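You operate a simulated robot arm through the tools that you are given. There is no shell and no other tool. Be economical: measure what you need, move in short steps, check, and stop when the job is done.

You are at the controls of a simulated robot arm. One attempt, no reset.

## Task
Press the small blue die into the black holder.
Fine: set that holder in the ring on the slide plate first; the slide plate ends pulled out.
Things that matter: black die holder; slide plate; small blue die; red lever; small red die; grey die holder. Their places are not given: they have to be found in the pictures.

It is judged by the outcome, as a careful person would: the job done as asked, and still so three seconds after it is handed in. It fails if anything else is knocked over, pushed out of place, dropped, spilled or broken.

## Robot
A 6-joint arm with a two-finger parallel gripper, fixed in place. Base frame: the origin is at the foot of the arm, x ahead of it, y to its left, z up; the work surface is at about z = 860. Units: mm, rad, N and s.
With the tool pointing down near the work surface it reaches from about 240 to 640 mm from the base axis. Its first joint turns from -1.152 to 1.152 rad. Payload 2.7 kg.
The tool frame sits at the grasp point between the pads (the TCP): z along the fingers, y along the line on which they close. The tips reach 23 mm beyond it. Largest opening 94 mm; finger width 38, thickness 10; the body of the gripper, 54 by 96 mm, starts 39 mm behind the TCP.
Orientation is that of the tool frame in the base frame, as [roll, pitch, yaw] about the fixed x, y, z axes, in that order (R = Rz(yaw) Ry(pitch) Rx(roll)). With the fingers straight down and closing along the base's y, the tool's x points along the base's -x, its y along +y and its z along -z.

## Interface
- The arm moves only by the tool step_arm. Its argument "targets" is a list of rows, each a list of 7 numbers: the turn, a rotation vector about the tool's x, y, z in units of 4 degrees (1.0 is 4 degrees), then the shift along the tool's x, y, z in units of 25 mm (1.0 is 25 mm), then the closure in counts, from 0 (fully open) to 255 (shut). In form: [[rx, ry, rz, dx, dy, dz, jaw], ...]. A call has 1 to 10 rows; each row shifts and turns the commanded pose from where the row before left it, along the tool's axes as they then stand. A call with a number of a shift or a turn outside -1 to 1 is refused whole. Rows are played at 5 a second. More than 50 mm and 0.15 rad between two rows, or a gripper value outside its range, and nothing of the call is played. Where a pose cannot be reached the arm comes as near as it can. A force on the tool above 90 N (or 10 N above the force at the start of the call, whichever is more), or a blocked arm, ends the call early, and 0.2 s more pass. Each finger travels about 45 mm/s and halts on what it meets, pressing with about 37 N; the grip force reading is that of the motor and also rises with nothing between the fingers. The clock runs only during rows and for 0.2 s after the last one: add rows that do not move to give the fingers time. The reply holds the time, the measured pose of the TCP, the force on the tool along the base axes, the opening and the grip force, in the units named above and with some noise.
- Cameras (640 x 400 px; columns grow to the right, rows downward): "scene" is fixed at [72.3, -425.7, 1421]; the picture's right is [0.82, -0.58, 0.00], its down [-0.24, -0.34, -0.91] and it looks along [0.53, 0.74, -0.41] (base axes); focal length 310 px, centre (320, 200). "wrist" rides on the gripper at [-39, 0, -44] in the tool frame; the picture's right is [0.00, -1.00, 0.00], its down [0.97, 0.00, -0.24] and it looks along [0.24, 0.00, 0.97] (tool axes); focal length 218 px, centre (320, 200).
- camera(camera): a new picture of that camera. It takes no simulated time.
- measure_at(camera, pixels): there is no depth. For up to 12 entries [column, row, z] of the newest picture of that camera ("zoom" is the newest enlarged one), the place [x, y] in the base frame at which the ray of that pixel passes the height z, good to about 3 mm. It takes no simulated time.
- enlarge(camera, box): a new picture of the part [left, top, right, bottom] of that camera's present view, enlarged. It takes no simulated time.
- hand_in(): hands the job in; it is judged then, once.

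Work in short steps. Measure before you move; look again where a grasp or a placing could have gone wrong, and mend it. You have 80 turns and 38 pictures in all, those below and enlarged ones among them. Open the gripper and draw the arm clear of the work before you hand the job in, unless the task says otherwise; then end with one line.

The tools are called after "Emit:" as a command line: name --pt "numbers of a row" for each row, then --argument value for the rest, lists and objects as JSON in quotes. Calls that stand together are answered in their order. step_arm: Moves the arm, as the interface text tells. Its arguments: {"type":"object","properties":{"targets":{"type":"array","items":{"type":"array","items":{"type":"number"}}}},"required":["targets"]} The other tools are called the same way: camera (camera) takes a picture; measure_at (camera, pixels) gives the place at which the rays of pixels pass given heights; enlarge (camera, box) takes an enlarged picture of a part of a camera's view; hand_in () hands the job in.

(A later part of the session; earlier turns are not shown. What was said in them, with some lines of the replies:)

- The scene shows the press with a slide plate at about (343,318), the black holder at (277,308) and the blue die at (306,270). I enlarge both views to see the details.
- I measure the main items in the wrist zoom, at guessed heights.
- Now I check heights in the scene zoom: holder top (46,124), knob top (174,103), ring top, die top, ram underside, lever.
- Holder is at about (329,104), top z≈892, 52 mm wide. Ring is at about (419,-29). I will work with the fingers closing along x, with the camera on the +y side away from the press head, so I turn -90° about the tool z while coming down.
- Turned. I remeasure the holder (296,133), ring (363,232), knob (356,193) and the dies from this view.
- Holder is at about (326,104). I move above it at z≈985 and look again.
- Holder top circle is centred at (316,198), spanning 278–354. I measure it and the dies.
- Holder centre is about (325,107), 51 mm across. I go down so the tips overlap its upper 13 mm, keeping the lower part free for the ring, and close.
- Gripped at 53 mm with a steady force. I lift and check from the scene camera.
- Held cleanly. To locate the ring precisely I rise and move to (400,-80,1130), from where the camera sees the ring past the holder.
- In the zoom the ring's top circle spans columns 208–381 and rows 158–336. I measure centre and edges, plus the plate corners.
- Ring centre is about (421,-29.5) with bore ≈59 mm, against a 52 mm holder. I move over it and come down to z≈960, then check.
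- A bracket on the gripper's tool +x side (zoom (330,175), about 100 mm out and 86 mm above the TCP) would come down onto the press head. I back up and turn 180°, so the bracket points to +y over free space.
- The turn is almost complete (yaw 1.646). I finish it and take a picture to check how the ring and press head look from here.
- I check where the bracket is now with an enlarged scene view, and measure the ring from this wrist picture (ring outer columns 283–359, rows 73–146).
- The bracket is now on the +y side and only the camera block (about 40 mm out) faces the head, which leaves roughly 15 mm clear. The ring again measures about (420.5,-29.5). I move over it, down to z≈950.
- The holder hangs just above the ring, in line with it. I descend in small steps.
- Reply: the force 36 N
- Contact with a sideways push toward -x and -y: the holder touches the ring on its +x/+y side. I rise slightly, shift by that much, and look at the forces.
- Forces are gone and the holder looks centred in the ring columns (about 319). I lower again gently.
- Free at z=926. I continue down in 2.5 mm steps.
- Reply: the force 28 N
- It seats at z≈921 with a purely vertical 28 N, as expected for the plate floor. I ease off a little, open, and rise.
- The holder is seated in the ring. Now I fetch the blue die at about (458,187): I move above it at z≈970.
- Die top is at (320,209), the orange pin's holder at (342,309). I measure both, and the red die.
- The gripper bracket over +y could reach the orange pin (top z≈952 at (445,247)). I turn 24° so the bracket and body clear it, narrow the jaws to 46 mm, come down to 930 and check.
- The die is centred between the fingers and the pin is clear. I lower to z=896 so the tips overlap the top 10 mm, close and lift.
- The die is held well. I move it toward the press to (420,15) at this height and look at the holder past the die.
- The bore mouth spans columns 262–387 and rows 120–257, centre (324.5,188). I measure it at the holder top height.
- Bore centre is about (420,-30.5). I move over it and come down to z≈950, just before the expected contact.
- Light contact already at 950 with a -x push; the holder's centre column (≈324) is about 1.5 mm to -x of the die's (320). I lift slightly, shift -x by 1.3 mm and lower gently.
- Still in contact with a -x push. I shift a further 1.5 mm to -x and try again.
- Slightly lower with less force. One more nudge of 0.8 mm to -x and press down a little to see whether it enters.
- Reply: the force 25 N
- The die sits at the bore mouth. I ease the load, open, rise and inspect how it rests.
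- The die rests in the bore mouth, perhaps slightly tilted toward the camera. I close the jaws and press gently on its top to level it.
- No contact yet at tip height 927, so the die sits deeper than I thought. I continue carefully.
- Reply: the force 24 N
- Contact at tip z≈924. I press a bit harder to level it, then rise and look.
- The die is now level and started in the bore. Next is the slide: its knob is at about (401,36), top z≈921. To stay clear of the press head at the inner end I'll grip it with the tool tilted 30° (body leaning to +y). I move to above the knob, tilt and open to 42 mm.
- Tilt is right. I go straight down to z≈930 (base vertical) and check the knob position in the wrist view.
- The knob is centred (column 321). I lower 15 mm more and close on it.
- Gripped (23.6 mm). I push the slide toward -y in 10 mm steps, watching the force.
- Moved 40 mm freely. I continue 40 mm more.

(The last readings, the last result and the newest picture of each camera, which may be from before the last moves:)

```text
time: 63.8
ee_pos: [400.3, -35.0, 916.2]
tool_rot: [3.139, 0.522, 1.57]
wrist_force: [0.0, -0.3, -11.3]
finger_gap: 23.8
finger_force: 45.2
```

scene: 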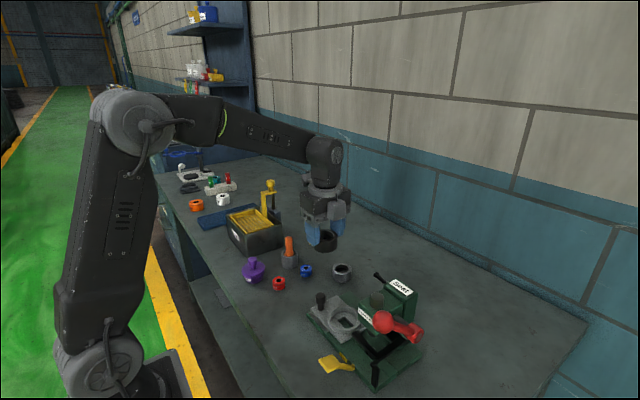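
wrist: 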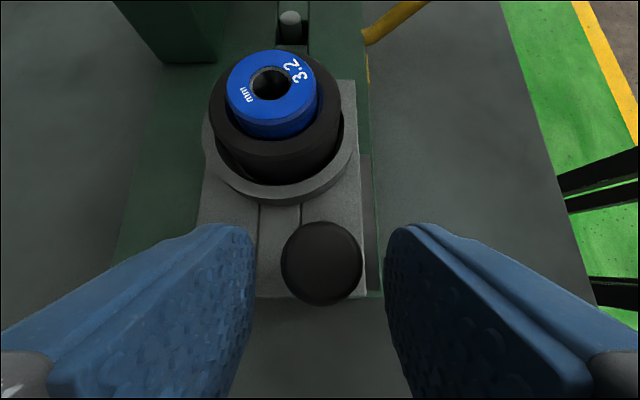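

80 mm moved without resistance. Now 4 mm steps to find the end stop.

Emit:
step_arm --pt "0 0 0 -0.139 0 0.08 255" --pt "0 0 0 -0.139 0 0.08 255" --pt "0 0 0 -0.139 0 0.08 255" --pt "0 0 0 0 0 0 255"

Emit:
enlarge --camera "scene" --box '[290, 250, 430, 390]'

```text
time: 64.8
ee_pos: [401.4, -45.6, 915.7]
tool_rot: [3.14, 0.52, 1.574]
wrist_force: [-2.5, 15.6, -8.5]
finger_gap: 24.0
finger_force: 44.5
```

```text
2.86 times, centred on (360, 320) of scene
```

zoom: 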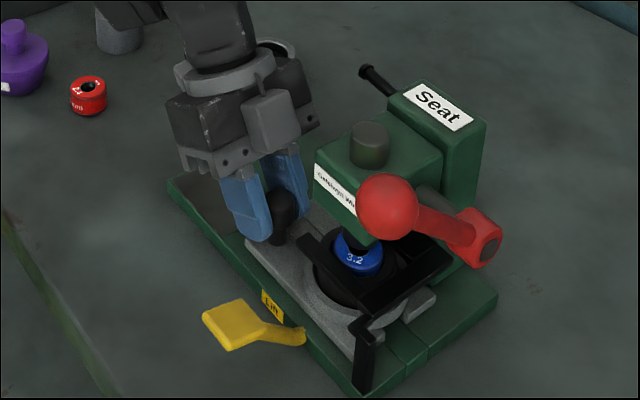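

The slide is under the ram and 15.6 N suggests the stop at y≈-45.6 (90 mm travel). I push 2 mm more to confirm the stop.

Emit:
step_arm --pt "0 0 0 -0.07 0 0.04 255" --pt "0 0 0 0 0 0 255"

```text
time: 65.4
ee_pos: [400.3, -47.5, 915.8]
tool_rot: [3.14, 0.521, 1.573]
wrist_force: [-9.9, 30.0, -1.5]
finger_gap: 23.9
finger_force: 45.5
```

Force rises with little movement. One more check of 3 mm.

Emit:
step_arm --pt "0 0 0 -0.104 0 0.06 255" --pt "0 0 0 0 0 0 255"

```text
time: 66.0
ee_pos: [399.7, -48.7, 915.1]
tool_rot: [3.139, 0.525, 1.574]
wrist_force: [-11.7, 31.7, 1.3]
finger_gap: 23.6
finger_force: 45.3
```

It holds at the stop (the grip just slips at 30 N). I ease back, open, and retract along the tool axis.

Emit:
step_arm --pt "0 0 0 0.04 0 -0.02 200" --pt "0 0 0 0 0 0 140" --pt "0 0 0 0 0 0 140" --pt "0 0 0 0 0 -0.6 140" --pt "0 0 0 0 0 -1 140" --pt "0 0 0 0 0 -1 140" --pt "0 0 0 0 0 -1 140" --pt "0 0 0 0 0 -1 140" --pt "0 0 0 0 0 -1 140" --pt "0 0 0 0 0 0 255"

```text
time: 68.2
ee_pos: [399.9, 20.4, 1037.0]
tool_rot: [3.139, 0.522, 1.573]
wrist_force: [0.5, -0.4, 0.3]
finger_gap: 7.4
finger_force: 0.1
```

The slide is in and the gripper is clear. From two views the lever ball is at about (355,-197,1057) and its hub at about (442,-205,977), so it swings down about the y axis on a 118 mm radius. I straighten the tool, rise, and move over the ball with closed fingers.

Emit:
step_arm --pt "0 1 0 0 0 -0.8 255" --pt "0 1 0 0 0 -0.8 255" --pt "0 1 0 0 0 -0.8 255" --pt "0 1 0 0 0 -0.8 255" --pt "0 1 0 0 0 -0.8 255" --pt "0 1 0 0 0 -0.4 255" --pt "0 1 0 0 0 0 255" --pt "0 0.5 0 0 0 0 255" --pt "0 0 0 0 0 0 255"

```text
time: 70.2
ee_pos: [399.9, 59.2, 1138.9]
tool_rot: [3.138, -0.001, 1.571]
wrist_force: [0.2, -0.6, 0.3]
finger_gap: 0.1
finger_force: 37.1
```

I move to (355,-160,1139) so that the ball lies below the camera, and take one wrist picture to fix its position.

Emit:
step_arm --pt "0 0 0 -1 -0.2 0 255" --pt "0 0 0 -1 -0.2 0 255" --pt "0 0 0 -1 -0.2 0 255" --pt "0 0 0 -1 -0.2 0 255" --pt "0 0 0 -1 -0.2 0 255" --pt "0 0 0 -1 -0.2 0 255" --pt "0 0 0 -1 -0.2 0 255" --pt "0 0 0 -1 -0.2 0 255" --pt "0 0 0 -0.77 -0.2 0 255" --pt "0 0 0 0 0 0 255"

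Emit:
camera --camera "wrist"

```text
time: 72.4
ee_pos: [355.1, -161.1, 1138.6]
tool_rot: [3.141, 0.0, 1.572]
wrist_force: [-0.7, 0.3, -0.7]
finger_gap: 0.0
finger_force: 37.6
```

```text
3 pictures are left
```

wrist: 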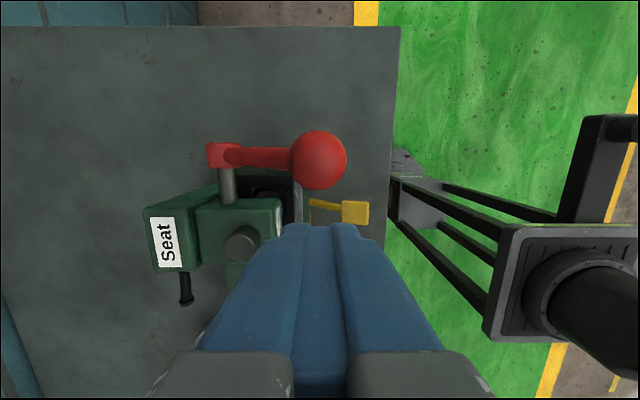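

The ball is confirmed at about (356,-193,1057). I move over it and come down to just above contact (tips ≈1077).

Emit:
step_arm --pt "0 0 0 -0.64 0 0 255" --pt "0 0 0 -0.64 0.02 0 255" --pt "0 0 0 0 0 0.8 255" --pt "0 0 0 0 0 0.75 255" --pt "0 0 0 0 0 0.15 255" --pt "0 0 0 0 0 0 255"

```text
time: 73.8
ee_pos: [355.5, -190.6, 1095.8]
tool_rot: [3.141, -0.001, 1.572]
wrist_force: [0.2, 0.2, 1.9]
finger_gap: 0.1
finger_force: 37.0
```

Just touching. I follow the arc down: first to lever angle ≈30°, then ≈15°.

Emit:
step_arm --pt "0 0 0 0 -0.32 0.44 255" --pt "0 0 0 0 -0.32 0.44 255" --pt "0 0 0 0 0 0 255"

Emit:
step_arm --pt "0 0 0 0 -0.236 0.57 255" --pt "0 0 0 0 -0.236 0.57 255" --pt "0 0 0 0 0 0 255"

```text
time: 74.6
ee_pos: [339.8, -192.2, 1073.5]
tool_rot: [3.139, -0.002, 1.572]
wrist_force: [0.2, -0.5, 1.2]
finger_gap: 0.0
finger_force: 37.3
```

```text
time: 75.4
ee_pos: [328.2, -191.1, 1046.0]
tool_rot: [3.141, -0.001, 1.572]
wrist_force: [0.3, -0.1, 2.4]
finger_gap: 0.1
finger_force: 36.9
```

Light forces of about 2 N. I continue along the arc to 0° and -15°.

Emit:
step_arm --pt "0 0 0 0 -0.1 0.61 255" --pt "0 0 0 0 -0.06 0.61 255" --pt "0 0 0 0 0 0 255"

Emit:
step_arm --pt "0 0 0 0 0.06 0.6 255" --pt "0 0 0 0 0.1 0.6 255" --pt "0 0 0 0 0 0 255"

```text
time: 76.2
ee_pos: [324.0, -191.5, 1015.4]
tool_rot: [3.14, 0.0, 1.573]
wrist_force: [-1.6, -1.7, 3.0]
finger_gap: 0.0
finger_force: 37.5
```

```text
time: 76.8
ee_pos: [326.4, -193.6, 999.1]
tool_rot: [3.137, 0.004, 1.574]
wrist_force: [-9.1, 5.3, 18.3]
finger_gap: 0.0
finger_force: 37.2
stopped in row 2: the force on the tool passed its limit (the readings are from after the stop); the commanded pose is now the measured one
```

Resistance began at z≈999, lever about -8°: the ram is working on the die. I press on in small steps.

Emit:
step_arm --pt "0 0 0 0 0 0.1 255" --pt "0 0 0 0 0.01 0.1 255" --pt "0 0 0 0 0.01 0.1 255" --pt "0 0 0 0 0 0 255"

```text
time: 77.5
ee_pos: [328.2, -193.2, 1000.4]
tool_rot: [3.129, 0.008, 1.572]
wrist_force: [-4.2, 3.1, 15.7]
finger_gap: 0.0
finger_force: 37.1
stopped in row 3: the force on the tool passed its limit (the readings are from after the stop); the commanded pose is now the measured one
```

The lever resists 90 N at z≈1000. I look at the press from the scene camera to judge whether the die is in.

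Emit:
enlarge --camera "scene" --box '[320, 250, 440, 380]'

```text
3.08 times, centred on (380, 315) of scene
```

zoom: 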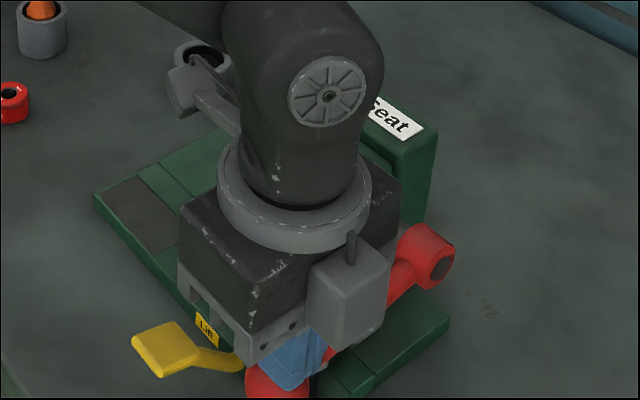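

The lever has swung down but the die is hidden. I press once more in slow 1 mm steps and hold just below the limit.

Emit:
step_arm --pt "0 0 0 0 0 0.05 255" --pt "0 0 0 0 0 0.05 255" --pt "0 0 0 0 0 0.04 255" --pt "0 0 0 0 0 0.03 255" --pt "0 0 0 0 0 0 255" --pt "0 0 0 0 0 0 255"

```text
time: 78.9
ee_pos: [327.7, -193.9, 999.5]
tool_rot: [3.123, 0.012, 1.573]
wrist_force: [-18.8, 13.9, 68.0]
finger_gap: 0.1
finger_force: 36.9
```

It holds 68 N with no movement, so the ram is at its end. I rise following the lever's arc and then move clear to see the lever and die.

Emit:
step_arm --pt "0 0 0 0 0 -0.14 255" --pt "0 0 0 0 -0.1 -0.5 255" --pt "0 0 0 0 0.1 -0.8 255" --pt "0 0 0 0 0.24 -0.8 255" --pt "0 0 0 0 0.6 -1 255" --pt "0 0 0 0 0.3 -1 255" --pt "0 0 0 0 0 -1 255" --pt "0 0 0 1 0 -0.5 255" --pt "0 0 0 1 0.2 0 255" --pt "0 0 0 1 0.3 0 255"

Emit:
step_arm --pt "0 0 0 1 0.3 0 255" --pt "0 0 0 1 0.3 0 255" --pt "0 0 0 1 0 0 255" --pt "0 0 0 1 0 0 255" --pt "0 0 0 1 0 0 255" --pt "0 0 0 1 0 0 255" --pt "0 0 0 1 0 0 255" --pt "0 0 0 0 0 0 255"

Emit:
enlarge --camera "scene" --box '[310, 250, 440, 390]'

```text
time: 81.1
ee_pos: [367.2, -116.7, 1137.5]
tool_rot: [3.131, 0.006, 1.571]
wrist_force: [0.1, -0.7, 0.3]
finger_gap: 0.3
finger_force: 36.6
```

```text
time: 82.9
ee_pos: [381.9, 57.4, 1138.0]
tool_rot: [3.13, 0.008, 1.572]
wrist_force: [0.1, 0.1, -0.2]
finger_gap: 0.1
finger_force: 36.9
```

```text
2.86 times, centred on (375, 320) of scene
```

zoom: 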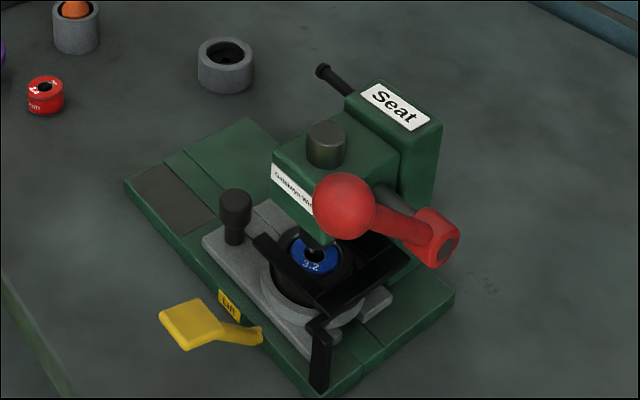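

The lever sprang back up and the die now lies down in the holder's bore. Next I pull the slide out: tilt again, open the jaws and go to the approach point above the knob (knob now at about (400.5,-54)).

Emit:
step_arm --pt "0 -1 0 0 0 0 140" --pt "0 -1 0 0 0 0 140" --pt "0 -1 0 0 0 0 140" --pt "0 -1 0 0 0 0 140" --pt "0 -1 0 0 0 0 140" --pt "0 -1 0 0 0 0 140" --pt "0 -1 0 0 0 0 140" --pt "0 -0.5 0 0.3 0.374 0 140" --pt "0 0 0 0.37 0.37 1 140" --pt "0 0 0 0.3 0 1 140"

Emit:
step_arm --pt "0 0 0 0 0 1 140" --pt "0 0 0 0 0 1 140" --pt "0 0 0 0 0 0.15 140" --pt "0 0 0 0 0 0 140"

```text
time: 85.1
ee_pos: [400.9, 52.5, 1081.2]
tool_rot: [3.129, 0.532, 1.568]
wrist_force: [-0.6, -0.2, -0.3]
finger_gap: 42.3
finger_force: 0.0
```

```text
time: 86.1
ee_pos: [402.1, 27.1, 1034.7]
tool_rot: [3.13, 0.53, 1.566]
wrist_force: [0.6, -0.2, -0.2]
finger_gap: 42.3
finger_force: 0.0
```

On the approach line. I advance 139 mm along the tool axis to the knob, then close.

Emit:
step_arm --pt "0 0 0 -0.07 -0.06 1 140" --pt "0 0 0 0 0 1 140" --pt "0 0 0 0 0 1 140" --pt "0 0 0 0 0 1 140" --pt "0 0 0 0 0 0.8 140" --pt "0 0 0 0 0 0.4 140" --pt "0 0 0 0 0 0.37 140" --pt "0 0 0 0 0 0 140"

Emit:
step_arm --pt "0 0 0 0 0 0 255" --pt "0 0 0 0 0 0 255" --pt "0 0 0 0 0 0 255" --pt "0 0 0 0 0 0 255"

```text
time: 87.9
ee_pos: [400.5, -45.9, 915.6]
tool_rot: [3.13, 0.53, 1.568]
wrist_force: [-0.8, 0.3, 0.1]
finger_gap: 42.1
finger_force: 0.1
```

```text
time: 88.9
ee_pos: [400.5, -45.4, 915.3]
tool_rot: [3.132, 0.532, 1.567]
wrist_force: [-8.9, -0.4, 1.1]
finger_gap: 24.2
finger_force: 44.4
```

Gripped again (24 mm). I pull toward +y in 10 mm steps, 90 mm in all.

Emit:
step_arm --pt "0 0 0 0 -0.03 0 255" --pt "0 0 0 0.346 0 -0.2 255" --pt "0 0 0 0.346 0 -0.2 255" --pt "0 0 0 0.346 0 -0.2 255" --pt "0 0 0 0.346 0 -0.2 255" --pt "0 0 0 0 0 0 255"

Emit:
step_arm --pt "0 0 0 0.346 0 -0.2 255" --pt "0 0 0 0.346 0 -0.2 255" --pt "0 0 0 0.346 0 -0.2 255" --pt "0 0 0 0.346 0 -0.2 255" --pt "0 0 0 0.173 0 -0.1 255" --pt "0 0 0 0 0 0 255"

```text
time: 90.3
ee_pos: [399.1, -6.1, 915.8]
tool_rot: [3.128, 0.53, 1.566]
wrist_force: [1.0, 0.7, -18.4]
finger_gap: 23.8
finger_force: 45.1
```

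```text
time: 91.7
ee_pos: [400.0, 38.2, 915.9]
tool_rot: [3.13, 0.53, 1.567]
wrist_force: [-8.1, 1.0, -8.1]
finger_gap: 23.8
finger_force: 44.9
```

Moved 84 mm. I pull the last millimetres to the outer stop.

Emit:
step_arm --pt "0 0 0 0.104 0 -0.06 255" --pt "0 0 0 0.104 0 -0.06 255" --pt "0 0 0 0.07 0 -0.04 255" --pt "0 0 0 0 0 0 255"

```text
time: 92.7
ee_pos: [399.7, 43.4, 915.9]
tool_rot: [3.134, 0.534, 1.568]
wrist_force: [4.8, -28.6, -8.0]
finger_gap: 23.9
finger_force: 45.5
```

Outer stop reached (-28.6 N in y). I ease off, open, retract and take the last picture.

Emit:
step_arm --pt "0 0 0 -0.1 0 0.06 255" --pt "0 0 0 0 0 0 190" --pt "0 0 0 0 0 0 140" --pt "0 0 0 0 0 0 140" --pt "0 0 0 0 0 -0.6 140" --pt "0 0 0 0 0 -1 140" --pt "0 0 0 0 0 -1 140" --pt "0 0 0 0 0 -1 140" --pt "0 0 0 0 0 -1 140" --pt "0 0 0 -0.5 0 -0.866 140"

Emit:
step_arm --pt "0 0 0 -0.5 0 -0.866 100" --pt "0 0 0 -0.5 0 -0.866 60" --pt "0 0 0 -0.5 0 -0.866 0" --pt "0 0 0 0 0 0 0" --pt "0 0 0 0 0 0 0"

Emit:
enlarge --camera "scene" --box '[240, 220, 430, 390]'

```text
time: 94.9
ee_pos: [397.6, 101.6, 1039.9]
tool_rot: [3.13, 0.53, 1.567]
wrist_force: [-0.9, -0.4, -0.3]
finger_gap: 42.7
finger_force: 0.0
```

```text
time: 96.1
ee_pos: [396.8, 103.8, 1115.2]
tool_rot: [3.129, 0.53, 1.567]
wrist_force: [1.2, 0.2, 0.5]
finger_gap: 94.1
finger_force: 0.0
```

```text
2.35 times, centred on (335, 305) of scene
```

zoom: 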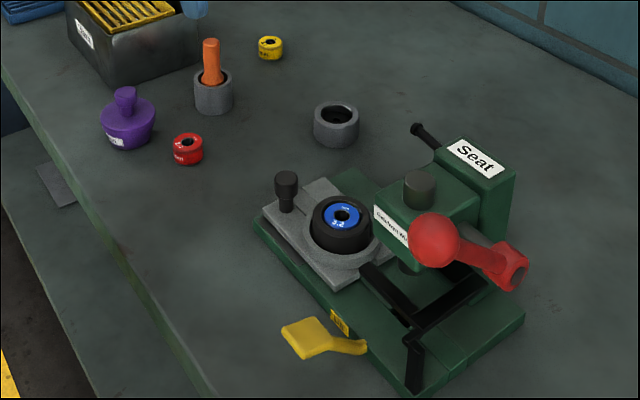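

The die at (341,216) lies flush in the black holder. The holder is in the ring, the slide is pulled out, the lever is up, and the other parts are where they were. The arm is clear with the gripper open, so I hand in.

Emit:
hand_in

```text
The job is handed in.
```

The blue die is pressed flush into the black holder, the holder sits in the ring, the slide plate is pulled out, and I handed the job in.
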